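You operate a simulated robot arm through the tools that you are given. There is no shell and no other tool. Be economical: measure what you need, move in short steps, check, and stop when the job is done.

The job below is to be done with a simulated robot arm. You get a single attempt, and the scene is never put back.

## Task
Mix the pink and the teal paint bottles on the shaker.
Fine: press each one down in the cup till it is one colour, then stand it back.

The check looks at the end state, three seconds after you hand in, the way a careful person would. Anything else that was tipped, shoved, dropped, spilled or broken makes it a failure.

## Robot
A 7-joint arm with a two-finger parallel gripper, fixed in place. Base frame: the origin is at the foot of the arm, x ahead of it, y to its left, z up. Units: cm, rad, N and s.
With the tool pointing down near the work surface it reaches from about 22 to 68 cm from the base axis. Its first joint turns from -1.152 to 1.152 rad. Payload 2.4 kg.
Tool frame: the origin (TCP) lies between the finger pads and is the grasp point; the fingertips stand 3 cm ahead of it; z points along the fingers, y is the line along which they close. The gripper opens to 9.4 cm. The fingers are 2.8 cm wide and 1 cm thick; the gripper's body (5 by 9.6 cm) begins 5.5 cm behind the TCP.
Orientation is told as [roll, pitch, yaw] about the base's x, y, z axes, in that order, counted from this pose: with the fingers straight down and closing along the base's y, the tool's x points along the base's -x, its y along +y and its z along -z.

## Interface
- The arm moves only by the tool arm_command. Its argument "rows" is one flat list of numbers, 7 for each row, row after row: the turn, a rotation vector about the base's x, y, z in units of 8 degrees (1.0 is 8 degrees), then the shift along the base's x, y, z in units of 20 mm (1.0 is 20 mm), then the opening in per cent of the stroke, from 0 (shut) to 100 (fully open). In form: [ax, ay, az, tx, ty, tz, claw, ax, ay, az, tx, ty, tz, claw, ...]. A call has 1 to 10 rows; each row shifts and turns the commanded pose from where the row before left it. A call with a number of a shift or a turn outside -1 to 1 is refused whole. Rows are played at 5 a second. More than 5 cm and 0.15 rad between two rows, or a gripper value outside its range, and nothing of the call is played. A pose out of reach is approached as far as the arm can. The call stops where the force on the tool passes 40 N (or 10 N more than at its start, if that is more) or the arm is blocked; 0.2 s more then pass. The fingers move at their own pace (about 15.3 cm/s each) and stop on an object; they squeeze with about 33 N. The grip force told is the motor's: it shows also when the fingers shut on nothing. Time passes only in rows, and 0.2 s behind the last, so rows that do not move let the fingers close. The reply holds the time, the measured pose of the TCP, the force on the tool along the base axes, the opening and the grip force, in the units named above and with some noise, and new pictures: "show" is both (left out), scene, wrist or none.
- Cameras (640 x 400 px; columns grow to the right, rows downward): "scene" is fixed at [2.41, 46.32, 144.69]; the picture's right is [-0.86, -0.50, 0.00], its down [-0.27, 0.47, -0.84] and it looks along [0.42, -0.72, -0.55] (base axes); focal length 349 px, centre (320, 200). "wrist" rides on the gripper at [7.6, 1.4, -10.2] in the tool frame; the picture's right is [-0.18, 0.98, 0.00], its down [-0.75, -0.14, -0.64] and it looks along [-0.63, -0.12, 0.77] (tool axes); focal length 243 px, centre (320, 200). There is no depth. A picture from a camera that has moved, and an enlarged one, comes with that camera's place and axes in the base frame and with its lens.
- inspect(camera, box): a new picture of the part [left, top, right, bottom] of that camera's present view, enlarged. It takes no simulated time.
- sign_off(): hands the job in; it is judged then, once.

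Work in short steps. Places have to be worked out from the pictures, the camera data and where the tool is seen: move nearer, look again, correct. Check each grasp and each placing, and mend what went wrong. You have 120 turns and 170 pictures in all, those below and enlarged ones among them. Open the gripper and draw the arm clear of the work before you hand the job in, unless the task says otherwise; then end with one line.

The tools are called after ">>>" by a JSON object that holds its "op" and its "data". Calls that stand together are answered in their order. arm_command: Moves the arm, as the interface text tells. Its arguments: {"type":"object","properties":{"rows":{"type":"array"},"show":{"type":"string","enum":["both","scene","wrist","none"]}},"required":["rows"]} The other tools are called the same way: inspect (camera, box) takes an enlarged picture of a part of a camera's view; sign_off () hands the job in.

At the start:

```text
time_s: 0.0
position: [39.44, -5.67, 108.89]
orientation: [0.001, 0.001, -0.001]
force: [0.0, 0.5, 0.3]
grip_width: 9.39
finger_force: 0.0
```

scene: 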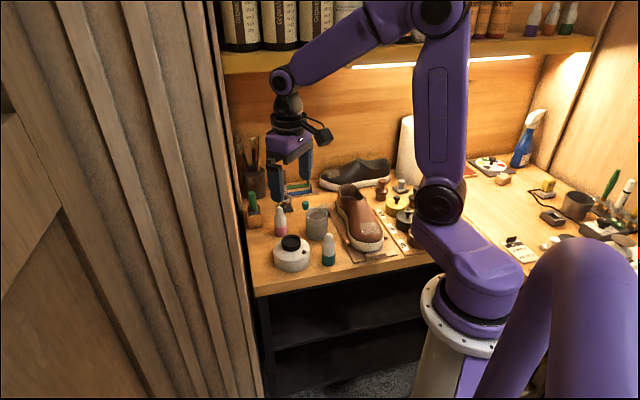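
wrist: 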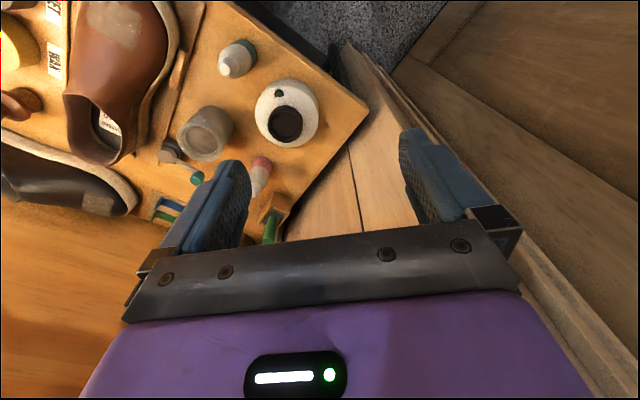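

The white round unit with a black cup looks like the shaker; the pink and teal bottles stand by it. I enlarge both views to measure.

>>> {"op": "inspect", "data": {"camera": "scene", "box": [230, 170, 390, 270]}}

>>> {"op": "inspect", "data": {"camera": "wrist", "box": [140, 20, 380, 245]}}

```text
4.00 times, centred on (310, 220) of scene
camera zoom: at [2.41, 46.32, 144.69], right [-0.86, -0.5, 0.0], down [-0.27, 0.47, -0.84], along [0.42, -0.72, -0.55], focal length 1397 px, centre (360, 120)
```

zoom: 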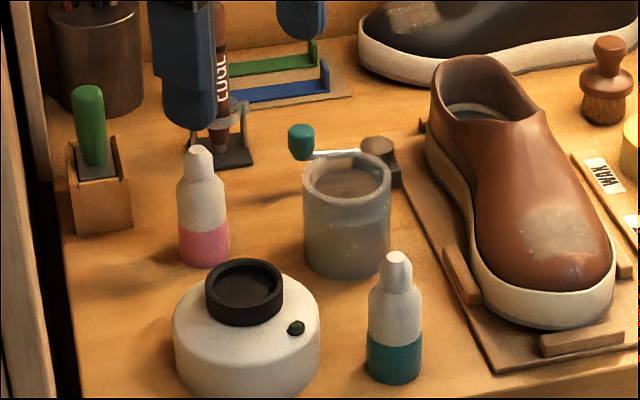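

```text
1.78 times, centred on (260, 132) of wrist
camera zoom: at [31.82, -4.24, 119.02], right [0.18, 0.98, 0.0], down [0.75, -0.14, 0.64], along [0.63, -0.12, -0.77], focal length 431 px, centre (427, 320)
```

zoom: 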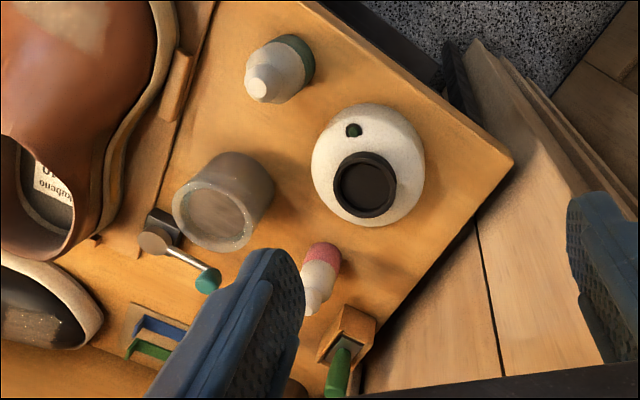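

Triangulated: pink at about (54.4, -19.7), teal at about (36, -15.8), cup top at about (44.7, -11.5, 85); the bottles are about 9 cm tall. I go above pink to look closer.

>>> {"op": "arm_command", "data": {"rows": [0, 0, 0, 0.9375, -0.875, -0.65, 80, 0, 0, 0, 0.9375, -0.875, -0.65, 80, 0, 0, 0, 0.9375, -0.875, -0.65, 80, 0, 0, 0, 0.9375, -0.875, -0.65, 80, 0, 0, 0, 0.9375, -0.875, -0.65, 80, 0, 0, 0, 0.9375, -0.875, -0.65, 80, 0, 0, 0, 0.9375, -0.875, -0.65, 80, 0, 0, 0, 0.9375, -0.875, -0.65, 80, 0, 0, 0, 0, 0, 0, 80]}}

```text
time_s: 2.0
position: [54.45, -19.86, 98.13]
orientation: [-0.001, 0.001, 0.0]
force: [0.2, 0.1, -0.3]
grip_width: 7.53
finger_force: 0.0
camera wrist: at [46.89, -18.41, 108.34], right [0.18, 0.98, 0.0], down [0.75, -0.14, 0.64], along [0.63, -0.12, -0.77], focal length 243 px, centre (320, 200)
```

scene: 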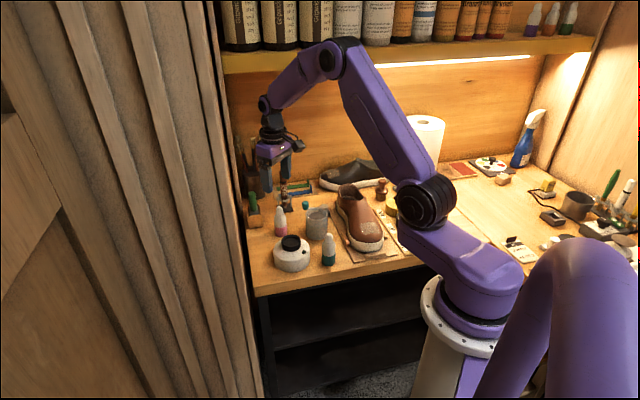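
wrist: 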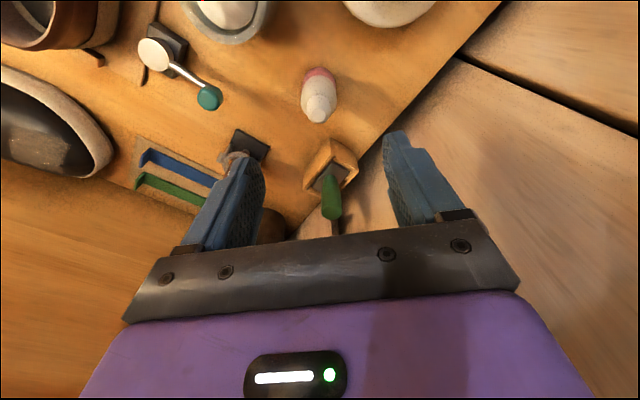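

The bottle is centred under the TCP within a few mm. I go down to z≈84.5, so that the fingertips stay clear of the cup rim later.

>>> {"op": "arm_command", "data": {"rows": [0, 0, 0, 0, 0, -0.97, 70, 0, 0, 0, 0, 0, -0.97, 70, 0, 0, 0, 0, 0, -0.97, 70, 0, 0, 0, 0, 0, -0.97, 70, 0, 0, 0, 0, 0, -0.97, 70, 0, 0, 0, 0, 0, -0.97, 70, 0, 0, 0, 0, 0, -0.97, 70, 0, 0, 0, 0, 0, 0, 70]}}

>>> {"op": "inspect", "data": {"camera": "scene", "box": [230, 170, 390, 270]}}

```text
time_s: 3.8
position: [54.4, -19.64, 84.76]
orientation: [-0.001, 0.0, -0.001]
force: [-1.1, -1.0, 1.7]
grip_width: 6.57
finger_force: 0.1
camera wrist: at [46.83, -18.18, 95.02], right [0.18, 0.98, 0.0], down [0.75, -0.14, 0.64], along [0.63, -0.12, -0.77], focal length 243 px, centre (320, 200)
```

scene: 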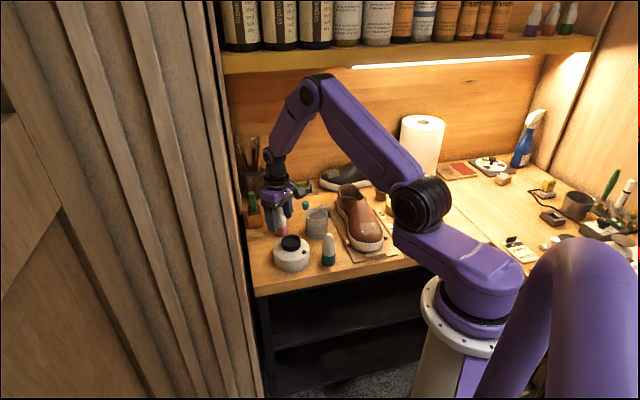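
wrist: 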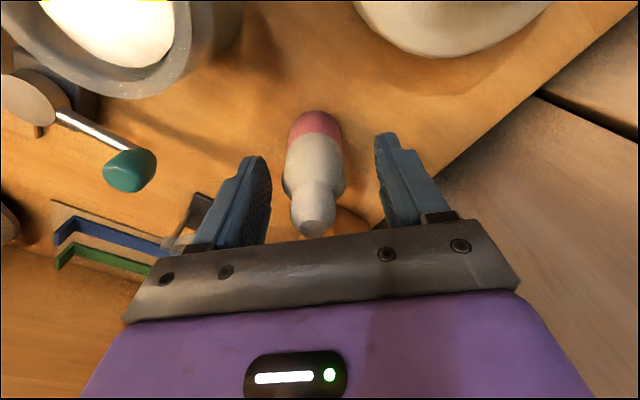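

```text
4.00 times, centred on (310, 220) of scene
camera zoom: at [2.41, 46.32, 144.69], right [-0.86, -0.5, 0.0], down [-0.27, 0.47, -0.84], along [0.42, -0.72, -0.55], focal length 1397 px, centre (360, 120)
```

zoom: 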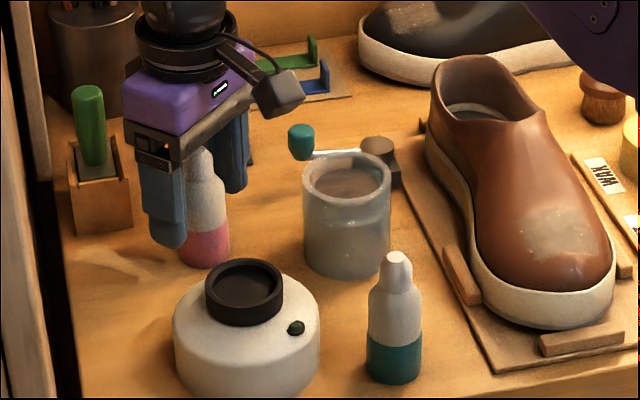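

The fingers straddle the bottle. I close on it and check the grip.

>>> {"op": "arm_command", "data": {"rows": [0, 0, 0, 0, 0, 0, 45, 0, 0, 0, 0, 0, 0, 35, 0, 0, 0, 0, 0, 0, 20, 0, 0, 0, 0, 0, 0, 20], "show": "wrist"}}

>>> {"op": "inspect", "data": {"camera": "scene", "box": [230, 170, 390, 270]}}

```text
time_s: 4.8
position: [54.46, -19.67, 84.86]
orientation: [0.0, 0.001, -0.001]
force: [0.4, -0.6, 0.0]
grip_width: 3.47
finger_force: 33.3
camera wrist: at [46.83, -18.17, 95.05], right [0.18, 0.98, 0.0], down [0.75, -0.14, 0.64], along [0.63, -0.12, -0.77], focal length 243 px, centre (320, 200)
```

wrist: 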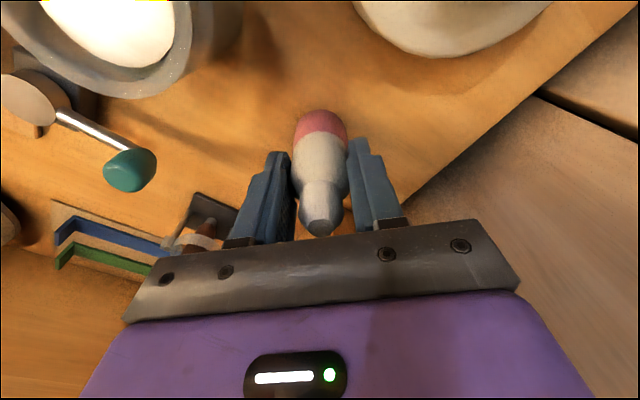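

```text
4.00 times, centred on (310, 220) of scene
camera zoom: at [2.41, 46.32, 144.69], right [-0.86, -0.5, 0.0], down [-0.27, 0.47, -0.84], along [0.42, -0.72, -0.55], focal length 1397 px, centre (360, 120)
```

zoom: 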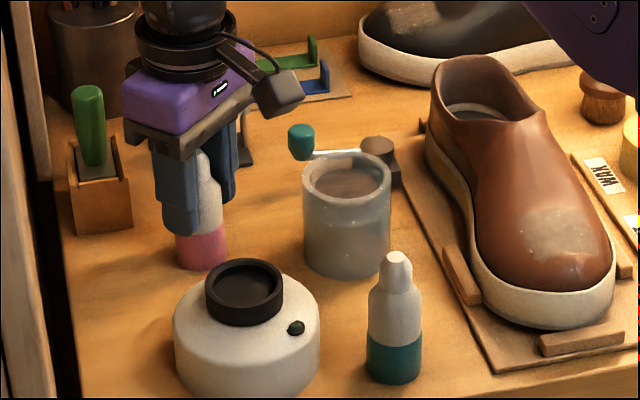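

Firm grip at 3.47 cm. I lift 10 cm straight up and check that the bottle hangs upright.

>>> {"op": "arm_command", "data": {"rows": [0, 0, 0, 0, 0, 0.5, 20, 0, 0, 0, 0, 0, 1, 20, 0, 0, 0, 0, 0, 1, 20, 0, 0, 0, 0, 0, 1, 20, 0, 0, 0, 0, 0, 1, 20, 0, 0, 0, 0, 0, 0.5, 20, 0, 0, 0, 0, 0, 0, 20], "show": "wrist"}}

>>> {"op": "inspect", "data": {"camera": "scene", "box": [230, 170, 390, 270]}}

```text
time_s: 6.4
position: [54.49, -19.79, 94.73]
orientation: [0.0, -0.001, 0.0]
force: [-0.8, -0.5, -0.2]
grip_width: 3.47
finger_force: 33.0
camera wrist: at [46.84, -18.33, 104.95], right [0.18, 0.98, 0.0], down [0.75, -0.14, 0.64], along [0.63, -0.12, -0.77], focal length 243 px, centre (320, 200)
```

wrist: 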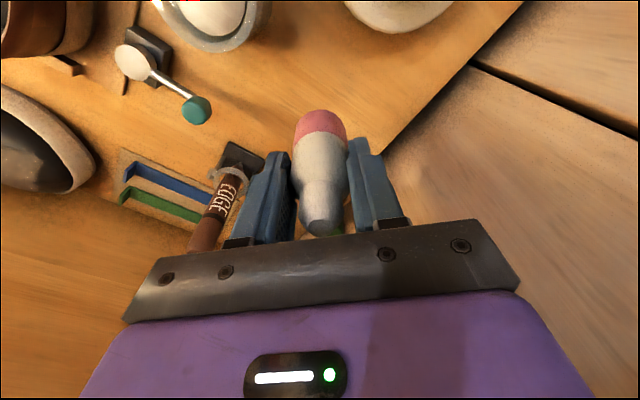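

```text
4.00 times, centred on (310, 220) of scene
camera zoom: at [2.41, 46.32, 144.69], right [-0.86, -0.5, 0.0], down [-0.27, 0.47, -0.84], along [0.42, -0.72, -0.55], focal length 1397 px, centre (360, 120)
```

zoom: 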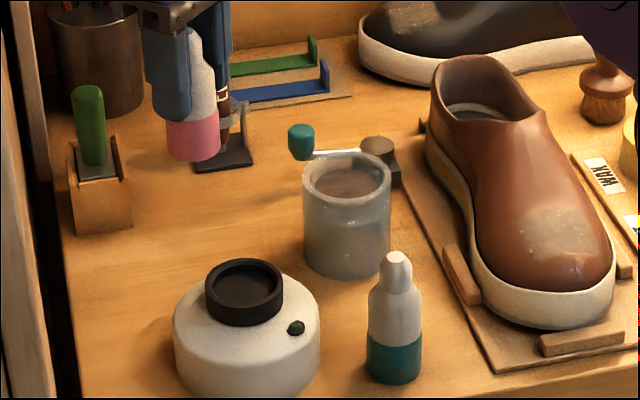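

The bottle hangs straight. I carry it to hover over the cup.

>>> {"op": "arm_command", "data": {"rows": [0, 0, 0, -0.8, 0.68, 0, 20, 0, 0, 0, -0.8, 0.68, 0, 20, 0, 0, 0, -0.8, 0.68, 0, 20, 0, 0, 0, -0.8, 0.68, 0, 20, 0, 0, 0, -0.8, 0.68, 0, 20, 0, 0, 0, -0.8, 0.68, 0, 20, 0, 0, 0, 0, 0, 0, 20], "show": "wrist"}}

>>> {"op": "inspect", "data": {"camera": "scene", "box": [230, 170, 390, 270]}}

```text
time_s: 8.0
position: [44.67, -11.49, 94.84]
orientation: [0.0, 0.0, 0.0]
force: [0.3, 0.7, -1.6]
grip_width: 3.48
finger_force: 33.1
camera wrist: at [37.12, -10.07, 105.1], right [0.18, 0.98, 0.0], down [0.75, -0.14, 0.64], along [0.63, -0.12, -0.77], focal length 243 px, centre (320, 200)
```

wrist: 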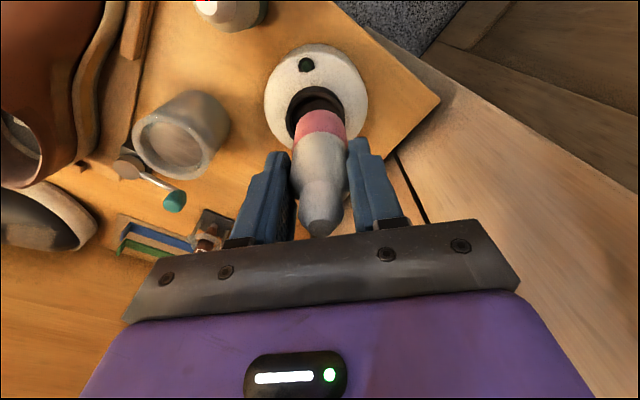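

```text
4.00 times, centred on (310, 220) of scene
camera zoom: at [2.41, 46.32, 144.69], right [-0.86, -0.5, 0.0], down [-0.27, 0.47, -0.84], along [0.42, -0.72, -0.55], focal length 1397 px, centre (360, 120)
```

zoom: 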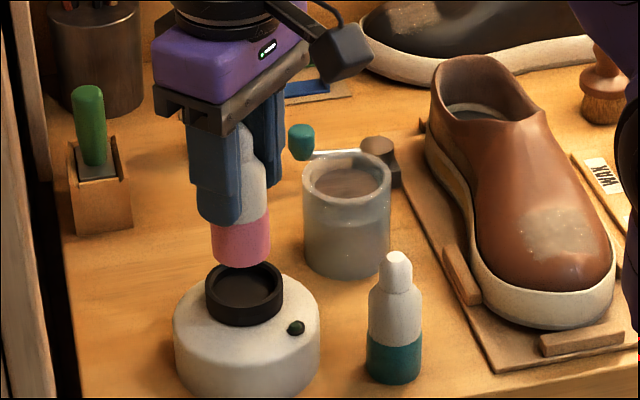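

The bottle is about over the cup; scene bias suggests the cup is a little further to -y. I zoom in the wrist view to measure the offset.

>>> {"op": "inspect", "data": {"camera": "wrist", "box": [240, 30, 400, 130]}}

>>> {"op": "inspect", "data": {"camera": "scene", "box": [265, 210, 325, 250]}}

```text
4.00 times, centred on (320, 80) of wrist
camera zoom: at [37.12, -10.07, 105.1], right [0.18, 0.98, 0.0], down [0.75, -0.14, 0.64], along [0.63, -0.12, -0.77], focal length 970 px, centre (320, 680)
```

zoom: 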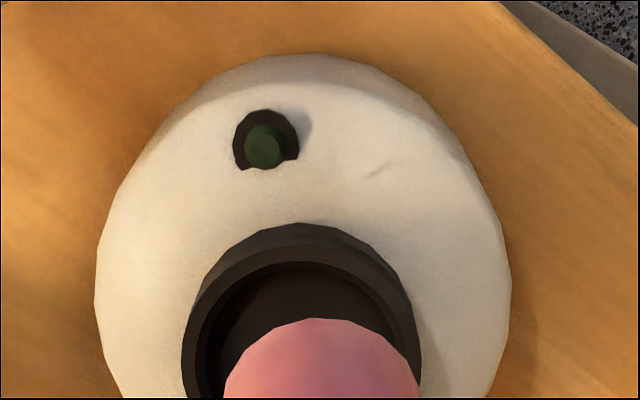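

```text
10.00 times, centred on (295, 230) of scene
camera zoom: at [2.41, 46.32, 144.69], right [-0.86, -0.5, 0.0], down [-0.27, 0.47, -0.84], along [0.42, -0.72, -0.55], focal length 3492 px, centre (570, -100)
```

zoom: 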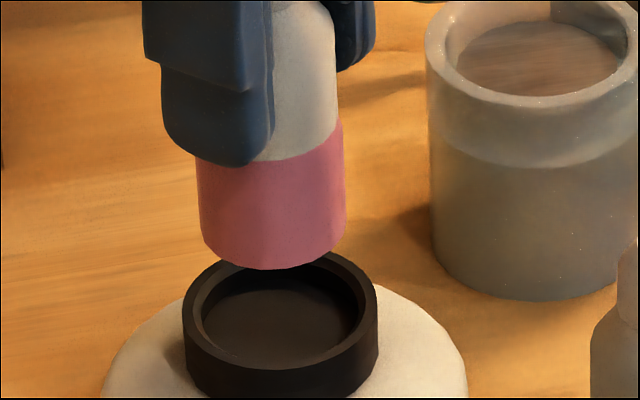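

Comparing both views, the cup is about 0.1 cm in +x and 0.4 cm in -y of the bottle, with the rim at z≈84.8. I correct, go down to about 1 cm above the rim and look again.

>>> {"op": "arm_command", "data": {"rows": [0, 0, 0, 0.05, -0.19, -0.5, 20, 0, 0, 0, 0, 0, -0.6, 20, 0, 0, 0, 0, 0, 0, 20], "show": "none"}}

>>> {"op": "inspect", "data": {"camera": "wrist", "box": [240, 30, 400, 130]}}

>>> {"op": "inspect", "data": {"camera": "scene", "box": [265, 210, 325, 250]}}

```text
time_s: 8.8
position: [44.86, -12.02, 92.65]
orientation: [-0.001, -0.002, -0.002]
force: [0.4, 0.7, -1.1]
grip_width: 3.5
finger_force: 32.7
```

```text
4.00 times, centred on (320, 80) of wrist
camera zoom: at [37.26, -10.46, 102.78], right [0.18, 0.98, 0.0], down [0.75, -0.14, 0.64], along [0.63, -0.12, -0.77], focal length 970 px, centre (320, 680)
```

zoom: 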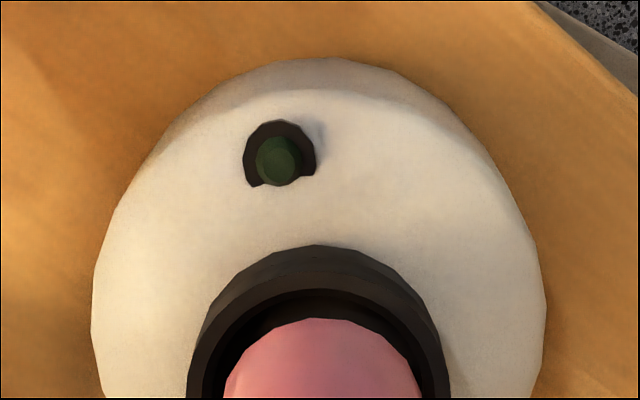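

```text
10.00 times, centred on (295, 230) of scene
camera zoom: at [2.41, 46.32, 144.69], right [-0.86, -0.5, 0.0], down [-0.27, 0.47, -0.84], along [0.42, -0.72, -0.55], focal length 3492 px, centre (570, -100)
```

zoom: 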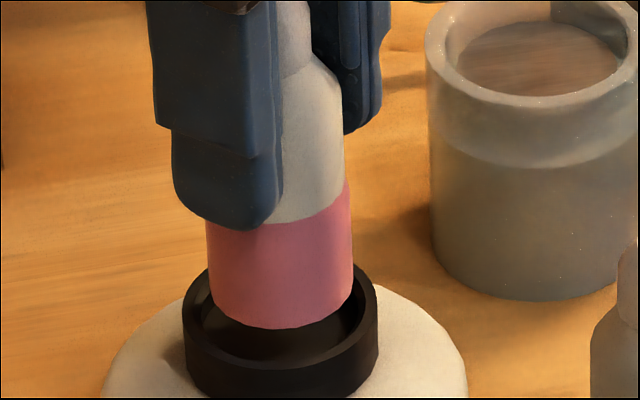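

Both views show the bottle concentric with the cup. I lower in small steps, watching the force.

>>> {"op": "arm_command", "data": {"rows": [0, 0, 0, 0, 0, -0.2, 20, 0, 0, 0, 0, 0, -0.2, 20, 0, 0, 0, 0, 0, -0.2, 20, 0, 0, 0, 0, 0, -0.1, 20, 0, 0, 0, 0, 0, 0, 20], "show": "none"}}

>>> {"op": "inspect", "data": {"camera": "scene", "box": [265, 210, 325, 250]}}

```text
time_s: 10.0
position: [44.98, -11.84, 91.34]
orientation: [-0.001, 0.0, 0.0]
force: [-0.3, -0.3, -2.6]
grip_width: 3.48
finger_force: 32.7
```

```text
10.00 times, centred on (295, 230) of scene
camera zoom: at [2.41, 46.32, 144.69], right [-0.86, -0.5, 0.0], down [-0.27, 0.47, -0.84], along [0.42, -0.72, -0.55], focal length 3492 px, centre (570, -100)
```

zoom: 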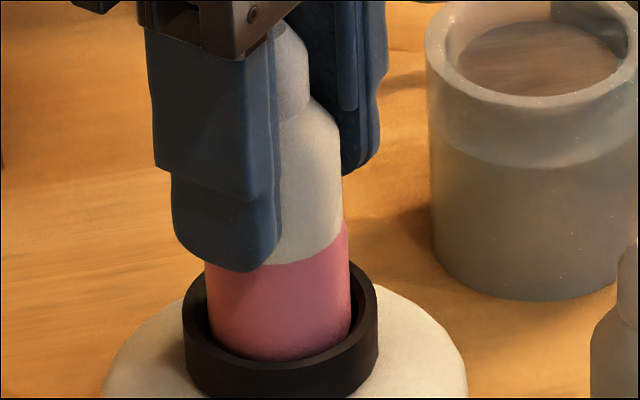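

It is entering the cup cleanly. I continue down until it touches the floor.

>>> {"op": "arm_command", "data": {"rows": [0, 0, 0, 0, 0, -0.15, 20, 0, 0, 0, 0, 0, -0.15, 20, 0, 0, 0, 0, 0, -0.15, 20, 0, 0, 0, 0, 0, 0, 20], "show": "none"}}

>>> {"op": "inspect", "data": {"camera": "scene", "box": [265, 210, 325, 250]}}

```text
time_s: 11.0
position: [44.99, -11.87, 90.37]
orientation: [0.0, 0.0, 0.001]
force: [-0.4, -0.5, 1.7]
grip_width: 3.46
finger_force: 32.2
```

```text
10.00 times, centred on (295, 230) of scene
camera zoom: at [2.41, 46.32, 144.69], right [-0.86, -0.5, 0.0], down [-0.27, 0.47, -0.84], along [0.42, -0.72, -0.55], focal length 3492 px, centre (570, -100)
```

zoom: 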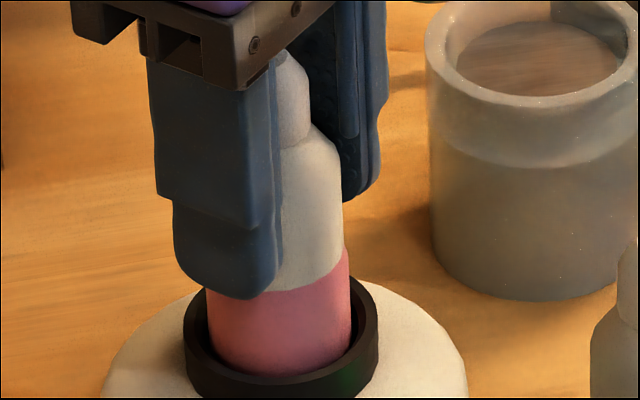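

Light contact, and a green glint on the cup suggests the unit's LED came on. I press a little more and look.

>>> {"op": "arm_command", "data": {"rows": [0, 0, 0, 0, 0, -0.1, 20, 0, 0, 0, 0, 0, 0, 20, 0, 0, 0, 0, 0, 0, 20], "show": "none"}}

>>> {"op": "inspect", "data": {"camera": "scene", "box": [265, 215, 335, 275]}}

```text
time_s: 11.8
position: [45.08, -12.01, 90.02]
orientation: [-0.001, -0.002, 0.001]
force: [0.6, 6.3, 14.6]
grip_width: 3.49
finger_force: 33.3
```

```text
6.67 times, centred on (300, 245) of scene
camera zoom: at [2.39, 46.34, 144.68], right [-0.86, -0.5, 0.0], down [-0.27, 0.47, -0.84], along [0.42, -0.72, -0.55], focal length 2328 px, centre (453, -100)
```

zoom: 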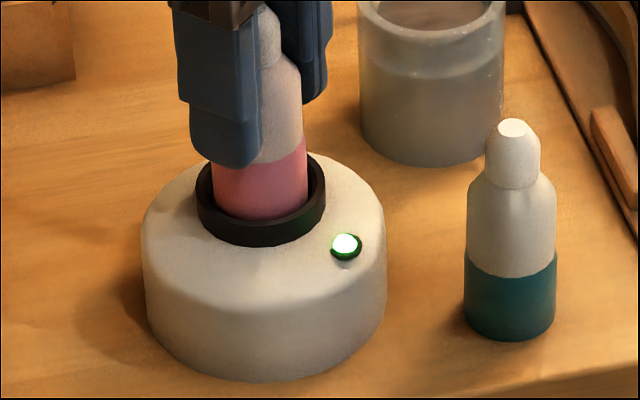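

The LED is lit and I press with about 15 N; the bottle colour is changing. I hold for two seconds.

>>> {"op": "arm_command", "data": {"rows": [0, 0, 0, 0, 0, 0, 20, 0, 0, 0, 0, 0, 0, 20, 0, 0, 0, 0, 0, 0, 20, 0, 0, 0, 0, 0, 0, 20, 0, 0, 0, 0, 0, 0, 20, 0, 0, 0, 0, 0, 0, 20, 0, 0, 0, 0, 0, 0, 20, 0, 0, 0, 0, 0, 0, 20, 0, 0, 0, 0, 0, 0, 20, 0, 0, 0, 0, 0, 0, 20], "show": "none"}}

>>> {"op": "inspect", "data": {"camera": "scene", "box": [265, 215, 335, 275]}}

```text
time_s: 14.0
position: [44.94, -12.01, 90.08]
orientation: [0.0, -0.002, -0.001]
force: [2.6, 1.8, 16.5]
grip_width: 3.51
finger_force: 33.1
```

```text
6.67 times, centred on (300, 245) of scene
camera zoom: at [2.39, 46.33, 144.69], right [-0.86, -0.5, 0.0], down [-0.27, 0.47, -0.84], along [0.42, -0.72, -0.55], focal length 2328 px, centre (453, -100)
```

zoom: 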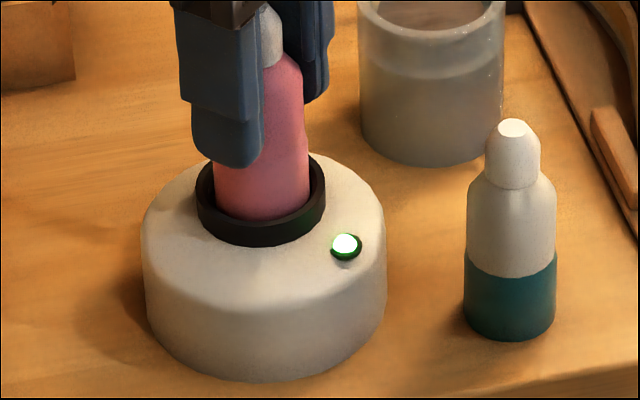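

The body is almost all pink now. I hold one more second and compare.

>>> {"op": "arm_command", "data": {"rows": [0, 0, 0, 0, 0, 0, 20, 0, 0, 0, 0, 0, 0, 20, 0, 0, 0, 0, 0, 0, 20, 0, 0, 0, 0, 0, 0, 20, 0, 0, 0, 0, 0, 0, 20], "show": "none"}}

>>> {"op": "inspect", "data": {"camera": "scene", "box": [275, 210, 315, 250]}}

>>> {"op": "inspect", "data": {"camera": "wrist", "box": [240, 90, 400, 250]}}

```text
time_s: 15.2
position: [44.91, -12.0, 90.21]
orientation: [-0.001, 0.001, 0.0]
force: [1.8, -0.4, 15.1]
grip_width: 3.47
finger_force: 32.7
```

```text
10.00 times, centred on (295, 230) of scene
camera zoom: at [2.39, 46.33, 144.69], right [-0.86, -0.5, 0.0], down [-0.27, 0.47, -0.84], along [0.42, -0.72, -0.55], focal length 3492 px, centre (570, -100)
```

zoom: 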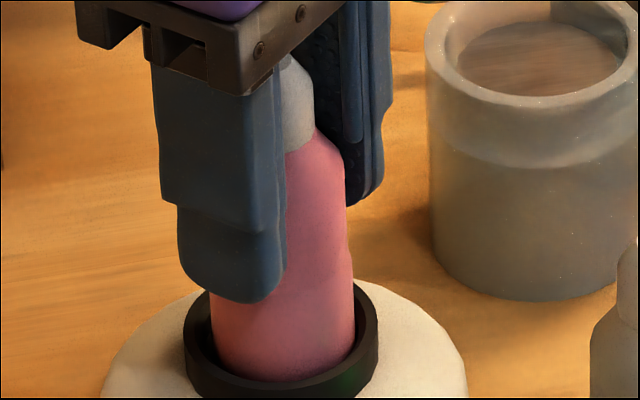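

```text
2.50 times, centred on (320, 170) of wrist
camera zoom: at [37.33, -10.55, 100.33], right [0.18, 0.98, 0.0], down [0.75, -0.14, 0.64], along [0.63, -0.12, -0.77], focal length 606 px, centre (320, 275)
```

zoom: 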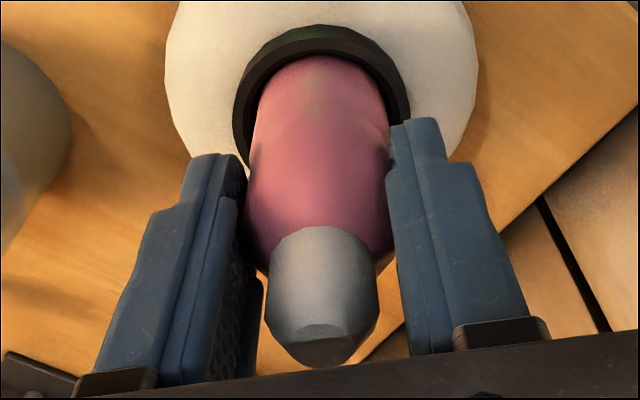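

It looks like one colour; one more second for certainty, then I compare.

>>> {"op": "arm_command", "data": {"rows": [0, 0, 0, 0, 0, 0, 20, 0, 0, 0, 0, 0, 0, 20, 0, 0, 0, 0, 0, 0, 20, 0, 0, 0, 0, 0, 0, 20, 0, 0, 0, 0, 0, 0, 20], "show": "none"}}

>>> {"op": "inspect", "data": {"camera": "scene", "box": [275, 210, 315, 250]}}

```text
time_s: 16.4
position: [44.91, -11.92, 90.16]
orientation: [0.0, -0.001, 0.001]
force: [0.7, -0.7, 14.3]
grip_width: 3.48
finger_force: 33.2
```

```text
10.00 times, centred on (295, 230) of scene
camera zoom: at [2.39, 46.32, 144.69], right [-0.86, -0.5, 0.0], down [-0.27, 0.47, -0.84], along [0.42, -0.72, -0.55], focal length 3492 px, centre (570, -100)
```

zoom: 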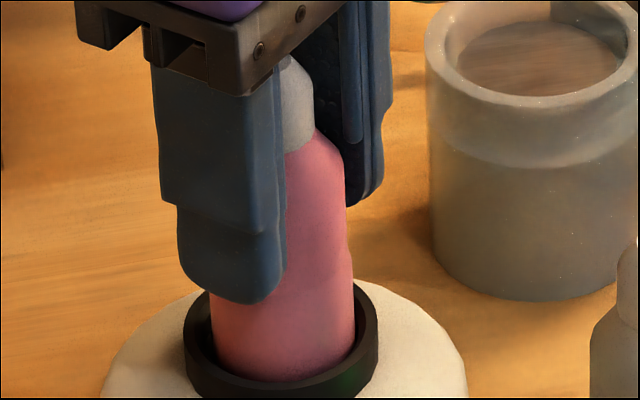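

Pink is uniform and unchanged now. I lift it out straight and carry it back above its own place.

>>> {"op": "arm_command", "data": {"rows": [0, 0, 0, 0, 0, 0.35, 20, 0, 0, 0, 0, 0, 0.5, 20, 0, 0, 0, 0, 0, 0.75, 20, 0, 0, 0, 0, 0, 0.75, 20, 0, 0, 0, 0.95, -0.778, 0, 20, 0, 0, 0, 0.95, -0.778, 0, 20, 0, 0, 0, 0.95, -0.778, 0, 20, 0, 0, 0, 0.95, -0.778, 0, 20, 0, 0, 0, 0.95, -0.778, 0, 20, 0, 0, 0, 0, 0, 0, 20], "show": "wrist"}}

>>> {"op": "inspect", "data": {"camera": "scene", "box": [230, 170, 390, 270]}}

```text
time_s: 18.6
position: [54.48, -20.09, 94.68]
orientation: [0.0, -0.002, 0.0]
force: [-1.1, -0.3, -0.9]
grip_width: 3.48
finger_force: 32.9
camera wrist: at [46.99, -18.62, 104.94], right [0.18, 0.98, 0.0], down [0.75, -0.14, 0.64], along [0.63, -0.12, -0.77], focal length 243 px, centre (320, 200)
```

wrist: 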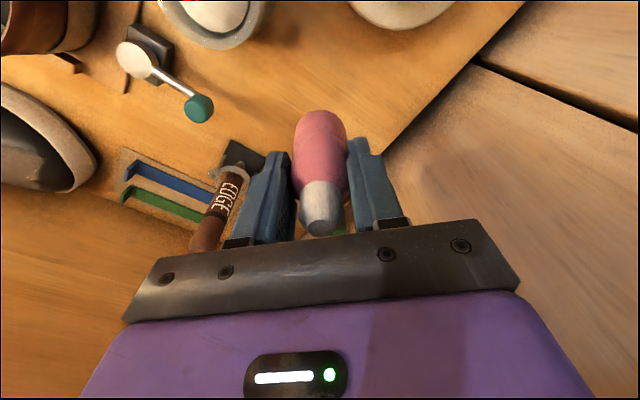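

```text
4.00 times, centred on (310, 220) of scene
camera zoom: at [2.41, 46.32, 144.69], right [-0.86, -0.5, 0.0], down [-0.27, 0.47, -0.84], along [0.42, -0.72, -0.55], focal length 1397 px, centre (360, 120)
```

zoom: 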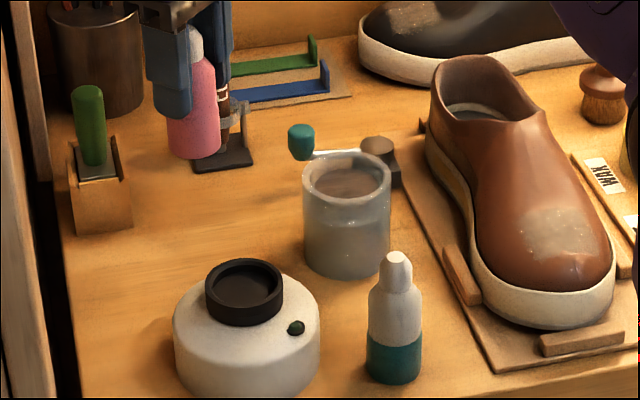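

Pink is uniformly mixed and held upright. I lower it over its original spot, stopping about 5 mm short.

>>> {"op": "arm_command", "data": {"rows": [0, 0, 0, 0, 0.15, -0.9, 20, 0, 0, 0, 0, 0, -1, 20, 0, 0, 0, 0, 0, -1, 20, 0, 0, 0, 0, 0, -1, 20, 0, 0, 0, 0, 0, -0.6, 20, 0, 0, 0, 0, 0, -0.1, 20, 0, 0, 0, 0, 0, 0, 20], "show": "none"}}

>>> {"op": "inspect", "data": {"camera": "scene", "box": [250, 195, 310, 245]}}

```text
time_s: 20.2
position: [54.49, -19.49, 85.54]
orientation: [0.001, 0.001, -0.001]
force: [-0.1, -0.6, -0.6]
grip_width: 3.47
finger_force: 32.9
```

```text
8.00 times, centred on (280, 220) of scene
camera zoom: at [2.41, 46.32, 144.69], right [-0.86, -0.5, 0.0], down [-0.27, 0.47, -0.84], along [0.42, -0.72, -0.55], focal length 2794 px, centre (640, 40)
```

zoom: 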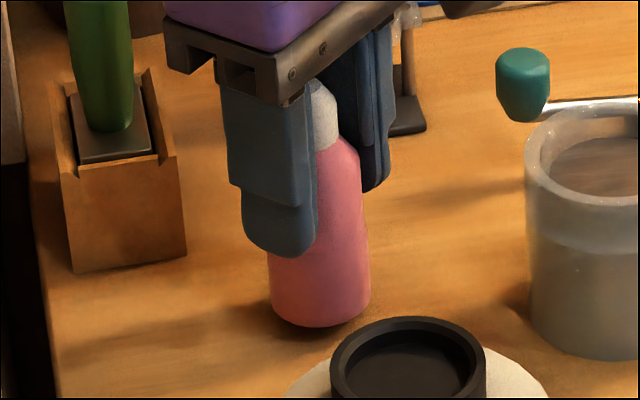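

Still a few mm above the table. I lower in tiny steps to feel contact.

>>> {"op": "arm_command", "data": {"rows": [0, 0, 0, 0, 0, -0.1, 20, 0, 0, 0, 0, 0, -0.1, 20, 0, 0, 0, 0, 0, -0.08, 20, 0, 0, 0, 0, 0, 0, 20], "show": "none"}}

>>> {"op": "inspect", "data": {"camera": "scene", "box": [250, 195, 310, 245]}}

```text
time_s: 21.2
position: [54.36, -19.5, 85.12]
orientation: [-0.002, 0.001, 0.001]
force: [-0.1, -0.2, -1.3]
grip_width: 3.49
finger_force: 32.7
```

```text
8.00 times, centred on (280, 220) of scene
camera zoom: at [2.41, 46.32, 144.69], right [-0.86, -0.5, 0.0], down [-0.27, 0.47, -0.84], along [0.42, -0.72, -0.55], focal length 2794 px, centre (640, 40)
```

zoom: 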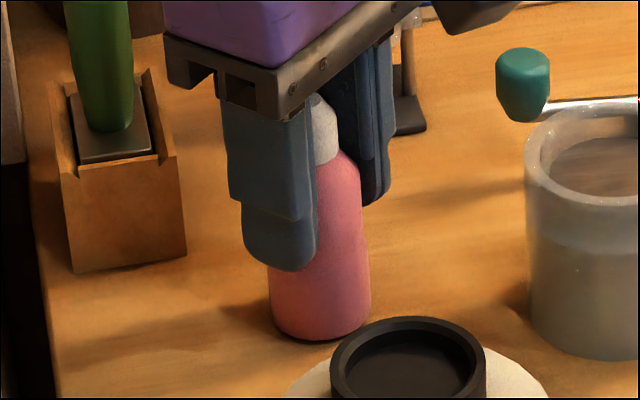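

Nearly there; I step down further until the force shows contact.

>>> {"op": "arm_command", "data": {"rows": [0, 0, 0, 0, 0, -0.08, 20, 0, 0, 0, 0, 0, -0.06, 20, 0, 0, 0, 0, 0, 0, 20], "show": "none"}}

```text
time_s: 22.0
position: [54.33, -19.38, 84.82]
orientation: [0.0, 0.001, -0.001]
force: [-6.3, 1.6, 14.8]
grip_width: 3.5
finger_force: 33.1
```

Contact with about 15 N. I ease up 1 mm and open slowly.

>>> {"op": "arm_command", "data": {"rows": [0, 0, 0, 0, 0, 0.05, 20, 0, 0, 0, 0, 0, 0, 20, 0, 0, 0, 0, 0, 0, 42, 0, 0, 0, 0, 0, 0, 60, 0, 0, 0, 0, 0, 0, 70, 0, 0, 0, 0, 0, 0, 70], "show": "wrist"}}

>>> {"op": "inspect", "data": {"camera": "scene", "box": [250, 195, 310, 245]}}

```text
time_s: 23.4
position: [54.46, -19.34, 84.83]
orientation: [-0.001, -0.001, 0.001]
force: [-0.2, 0.8, 0.0]
grip_width: 6.59
finger_force: 0.0
camera wrist: at [46.82, -17.96, 95.04], right [0.18, 0.98, 0.0], down [0.75, -0.14, 0.64], along [0.63, -0.12, -0.77], focal length 243 px, centre (320, 200)
```

wrist: 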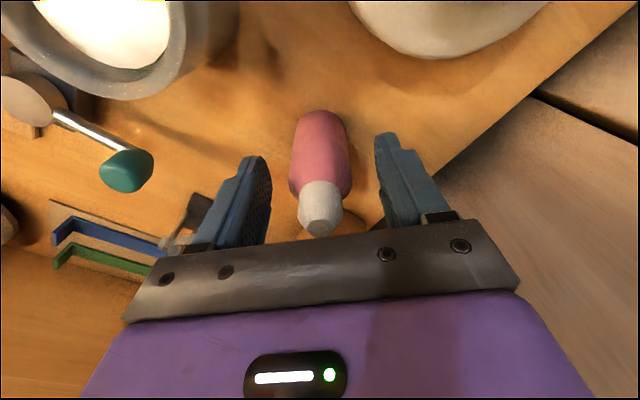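

```text
8.00 times, centred on (280, 220) of scene
camera zoom: at [2.41, 46.32, 144.69], right [-0.86, -0.5, 0.0], down [-0.27, 0.47, -0.84], along [0.42, -0.72, -0.55], focal length 2794 px, centre (640, 40)
```

zoom: 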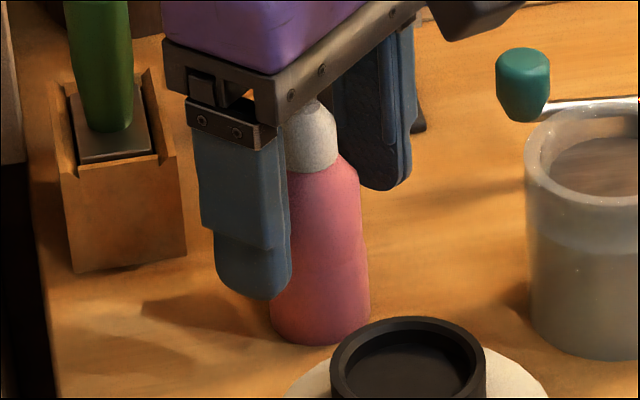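

Pink stands upright at its old place. I rise clear.

>>> {"op": "arm_command", "data": {"rows": [0, 0, 0, 0, 0, 0.6, 70, 0, 0, 0, 0, 0, 1, 70, 0, 0, 0, 0, 0, 1, 70, 0, 0, 0, 0, 0, 1, 70, 0, 0, 0, 0, 0, 1, 70, 0, 0, 0, 0, 0, 1, 70, 0, 0, 0, 0, 0, 1, 70, 0, 0, 0, 0, 0, 0, 70], "show": "none"}}

>>> {"op": "arm_command", "data": {"rows": [0, 0, 0, -0.92, 0.17, 0, 70, 0, 0, 0, -0.92, 0.17, 0, 70, 0, 0, 0, -0.92, 0.17, 0, 70, 0, 0, 0, -0.92, 0.17, 0, 70, 0, 0, 0, -0.92, 0.17, 0, 70, 0, 0, 0, -0.92, 0.17, 0, 70, 0, 0, 0, -0.92, 0.17, 0, 70, 0, 0, 0, -0.92, 0.17, 0, 70, 0, 0, 0, -0.92, 0.17, 0, 70, 0, 0, 0, -0.92, 0.17, 0, 70]}}

>>> {"op": "inspect", "data": {"camera": "scene", "box": [230, 170, 390, 270]}}

```text
time_s: 25.2
position: [54.48, -19.37, 98.0]
orientation: [0.001, 0.0, 0.0]
force: [0.0, -0.2, 0.6]
grip_width: 6.58
finger_force: 0.1
```

```text
time_s: 27.4
position: [35.87, -15.98, 98.22]
orientation: [0.001, 0.0, -0.001]
force: [0.2, 0.8, 0.1]
grip_width: 6.56
finger_force: 0.0
camera wrist: at [28.42, -14.66, 108.33], right [0.18, 0.98, 0.0], down [0.75, -0.14, 0.64], along [0.63, -0.12, -0.77], focal length 243 px, centre (320, 200)
```

scene: 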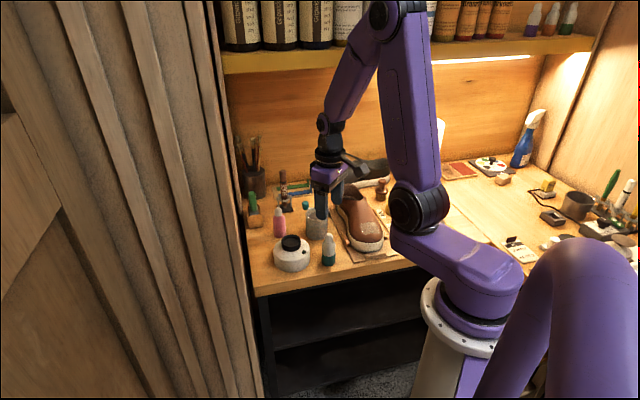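
wrist: 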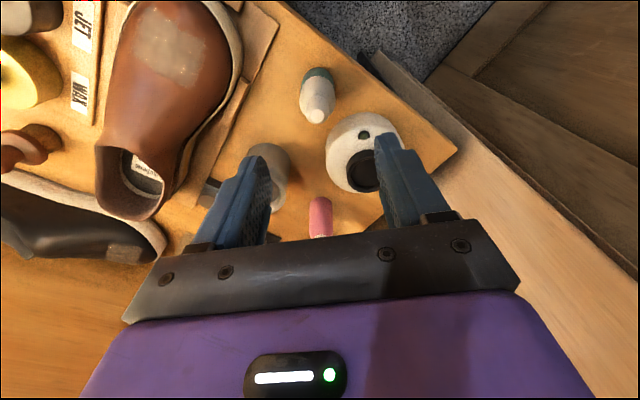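

```text
4.00 times, centred on (310, 220) of scene
camera zoom: at [2.41, 46.32, 144.69], right [-0.86, -0.5, 0.0], down [-0.27, 0.47, -0.84], along [0.42, -0.72, -0.55], focal length 1397 px, centre (360, 120)
```

zoom: 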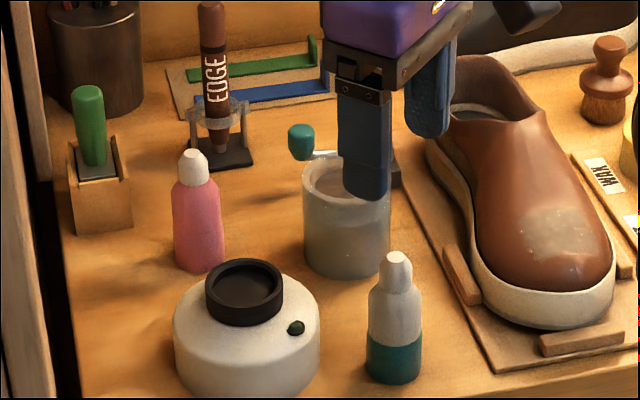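

Teal is nearly centred, about 0.3 cm to -y. I correct and go down to the same grasp height as for pink.

>>> {"op": "arm_command", "data": {"rows": [0, 0, 0, 0.07, -0.15, -0.95, 70, 0, 0, 0, 0, 0, -0.95, 70, 0, 0, 0, 0, 0, -0.95, 70, 0, 0, 0, 0, 0, -0.95, 70, 0, 0, 0, 0, 0, -0.95, 70, 0, 0, 0, 0, 0, -0.95, 70, 0, 0, 0, 0, 0, -0.95, 70, 0, 0, 0, 0, 0, 0, 70], "show": "wrist"}}

>>> {"op": "inspect", "data": {"camera": "scene", "box": [295, 210, 375, 270]}}

```text
time_s: 29.2
position: [36.22, -16.46, 84.85]
orientation: [0.0, -0.001, 0.003]
force: [0.7, -0.8, 0.0]
grip_width: 6.58
finger_force: 0.0
camera wrist: at [28.52, -14.94, 95.07], right [0.18, 0.98, 0.0], down [0.75, -0.14, 0.64], along [0.63, -0.12, -0.77], focal length 243 px, centre (320, 200)
```

wrist: 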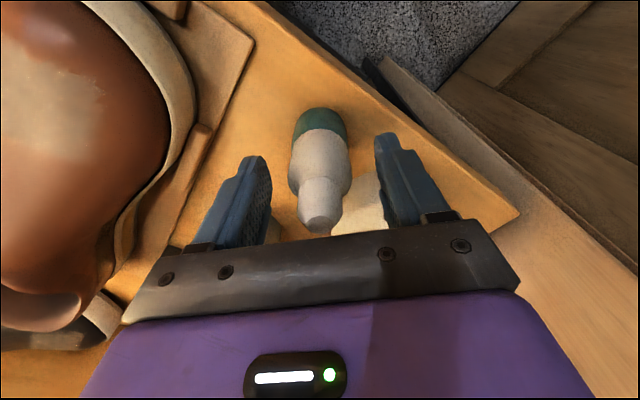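

```text
6.67 times, centred on (335, 240) of scene
camera zoom: at [2.41, 46.32, 144.69], right [-0.86, -0.5, 0.0], down [-0.27, 0.47, -0.84], along [0.42, -0.72, -0.55], focal length 2328 px, centre (220, -67)
```

zoom: 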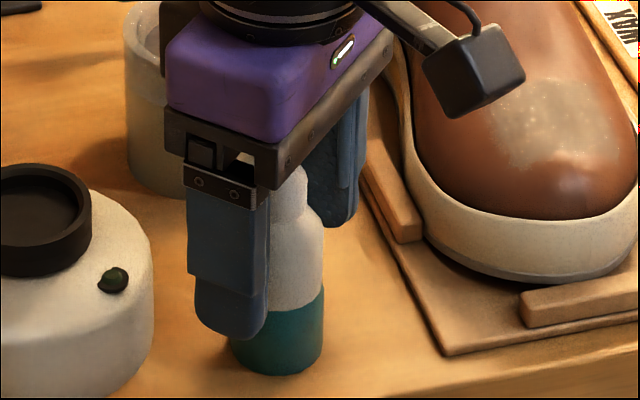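

Centred just like pink was. I close and lift 10 cm.

>>> {"op": "arm_command", "data": {"rows": [0, 0, 0, 0, 0, 0, 45, 0, 0, 0, 0, 0, 0, 35, 0, 0, 0, 0, 0, 0, 20, 0, 0, 0, 0, 0, 0, 20], "show": "none"}}

>>> {"op": "arm_command", "data": {"rows": [0, 0, 0, 0, 0, 0.5, 20, 0, 0, 0, 0, 0, 1, 20, 0, 0, 0, 0, 0, 1, 20, 0, 0, 0, 0, 0, 1, 20, 0, 0, 0, 0, 0, 1, 20, 0, 0, 0, 0, 0, 0.5, 20, 0, 0, 0, 0, 0, 0, 20], "show": "wrist"}}

```text
time_s: 30.2
position: [36.17, -16.31, 84.9]
orientation: [0.0, 0.001, -0.001]
force: [-0.6, 1.2, -0.1]
grip_width: 3.47
finger_force: 33.0
```

```text
time_s: 31.8
position: [36.34, -16.4, 94.9]
orientation: [0.001, 0.001, -0.001]
force: [0.0, -0.1, -0.7]
grip_width: 3.48
finger_force: 33.2
camera wrist: at [28.67, -14.86, 105.03], right [0.18, 0.98, 0.0], down [0.75, -0.14, 0.64], along [0.63, -0.12, -0.77], focal length 243 px, centre (320, 200)
```

wrist: 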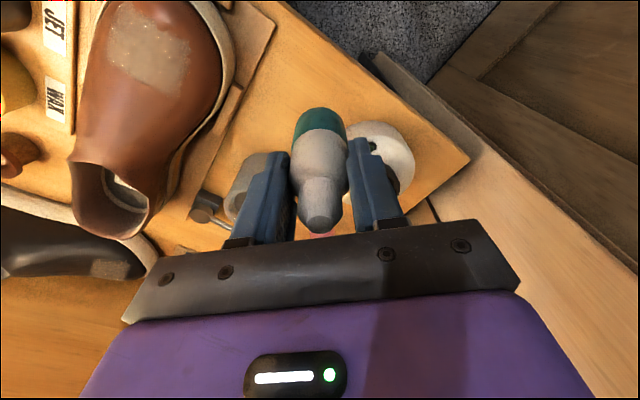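

Teal held upright. I move to the cup position found with pink, stopping just above the rim.

>>> {"op": "arm_command", "data": {"rows": [0, 0, 0, 0.865, 0.445, 0, 20, 0, 0, 0, 0.865, 0.445, 0, 20, 0, 0, 0, 0.865, 0.445, 0, 20, 0, 0, 0, 0.865, 0.445, 0, 20, 0, 0, 0, 0.865, 0.445, 0, 20, 0, 0, 0, 0, 0, -0.5, 20, 0, 0, 0, 0, 0, -0.6, 20, 0, 0, 0, 0, 0, 0, 20], "show": "none"}}

>>> {"op": "inspect", "data": {"camera": "wrist", "box": [240, 30, 400, 130]}}

>>> {"op": "inspect", "data": {"camera": "scene", "box": [265, 210, 325, 250]}}

```text
time_s: 33.6
position: [44.77, -11.74, 92.56]
orientation: [0.0, -0.001, -0.001]
force: [0.4, 0.2, -1.4]
grip_width: 3.47
finger_force: 33.1
```

```text
4.00 times, centred on (320, 80) of wrist
camera zoom: at [37.11, -10.35, 102.66], right [0.18, 0.98, 0.0], down [0.75, -0.14, 0.64], along [0.63, -0.12, -0.77], focal length 970 px, centre (320, 680)
```

zoom: 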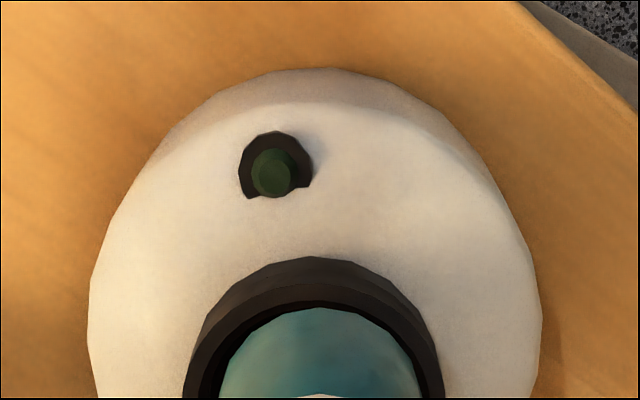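

```text
10.00 times, centred on (295, 230) of scene
camera zoom: at [2.41, 46.32, 144.69], right [-0.86, -0.5, 0.0], down [-0.27, 0.47, -0.84], along [0.42, -0.72, -0.55], focal length 3492 px, centre (570, -100)
```

zoom: 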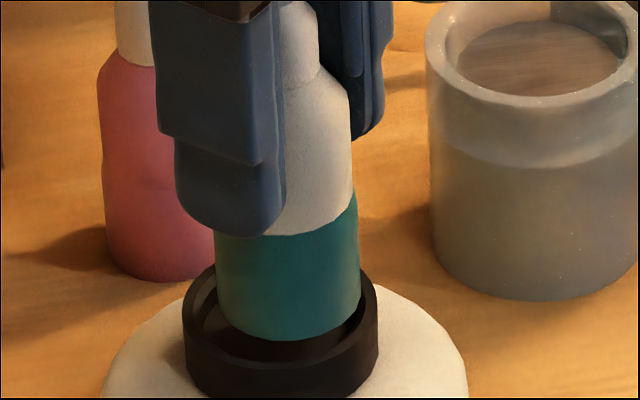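

The bottle needs about +0.25 cm in x and -0.08 in y to be concentric. I correct and recheck.

>>> {"op": "arm_command", "data": {"rows": [0, 0, 0, 0.13, -0.04, 0, 20, 0, 0, 0, 0, 0, 0, 20, 0, 0, 0, 0, 0, 0, 20], "show": "none"}}

>>> {"op": "inspect", "data": {"camera": "wrist", "box": [240, 30, 400, 130]}}

>>> {"op": "inspect", "data": {"camera": "scene", "box": [265, 210, 325, 250]}}

```text
time_s: 34.4
position: [45.01, -11.78, 92.58]
orientation: [0.001, 0.0, 0.0]
force: [-0.1, 0.6, -1.3]
grip_width: 3.49
finger_force: 32.5
```

```text
4.00 times, centred on (320, 80) of wrist
camera zoom: at [37.45, -10.45, 102.71], right [0.18, 0.98, 0.0], down [0.75, -0.14, 0.64], along [0.63, -0.12, -0.77], focal length 970 px, centre (320, 680)
```

zoom: 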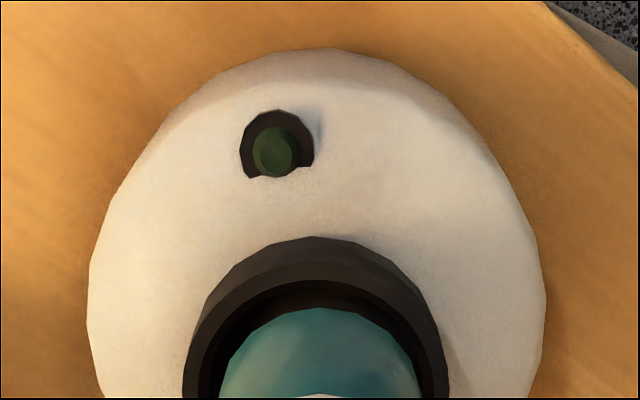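

```text
10.00 times, centred on (295, 230) of scene
camera zoom: at [2.41, 46.32, 144.69], right [-0.86, -0.5, 0.0], down [-0.27, 0.47, -0.84], along [0.42, -0.72, -0.55], focal length 3492 px, centre (570, -100)
```

zoom: 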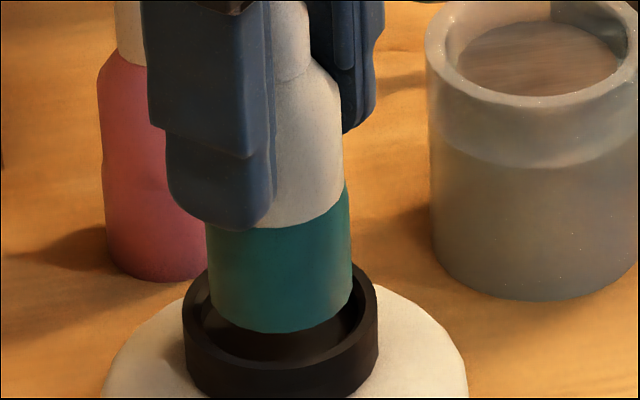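

Concentric now and matching the pink case. I lower as before.

>>> {"op": "arm_command", "data": {"rows": [0, 0, 0, 0, 0, -0.2, 20, 0, 0, 0, 0, 0, -0.2, 20, 0, 0, 0, 0, 0, -0.2, 20, 0, 0, 0, 0, 0, -0.1, 20, 0, 0, 0, 0, 0, 0, 20], "show": "none"}}

>>> {"op": "inspect", "data": {"camera": "scene", "box": [265, 210, 325, 250]}}

```text
time_s: 35.6
position: [45.03, -11.94, 91.16]
orientation: [0.001, -0.001, -0.001]
force: [1.3, 0.9, -0.7]
grip_width: 3.49
finger_force: 32.8
```

```text
10.00 times, centred on (295, 230) of scene
camera zoom: at [2.41, 46.32, 144.69], right [-0.86, -0.5, 0.0], down [-0.27, 0.47, -0.84], along [0.42, -0.72, -0.55], focal length 3492 px, centre (570, -100)
```

zoom: 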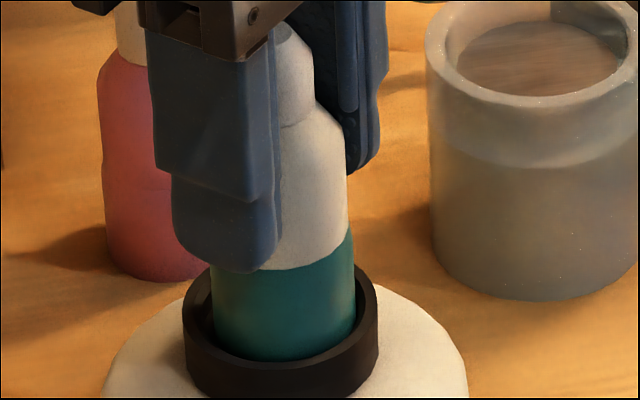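

It is entering cleanly. I go on to contact and press slightly.

>>> {"op": "arm_command", "data": {"rows": [0, 0, 0, 0, 0, -0.15, 20, 0, 0, 0, 0, 0, -0.15, 20, 0, 0, 0, 0, 0, -0.15, 20, 0, 0, 0, 0, 0, -0.05, 20, 0, 0, 0, 0, 0, 0, 20], "show": "none"}}

>>> {"op": "inspect", "data": {"camera": "scene", "box": [265, 215, 335, 275]}}

```text
time_s: 36.8
position: [45.0, -12.04, 90.24]
orientation: [-0.001, 0.0, 0.0]
force: [-3.8, 4.6, 15.2]
grip_width: 3.5
finger_force: 33.6
```

```text
6.67 times, centred on (300, 245) of scene
camera zoom: at [2.38, 46.34, 144.69], right [-0.86, -0.5, 0.0], down [-0.27, 0.47, -0.84], along [0.42, -0.72, -0.55], focal length 2328 px, centre (453, -100)
```

zoom: 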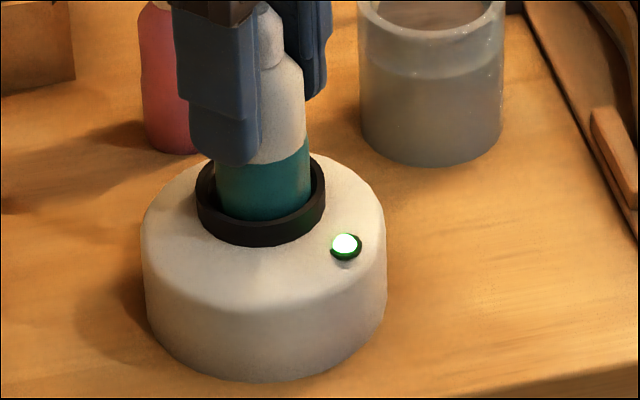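

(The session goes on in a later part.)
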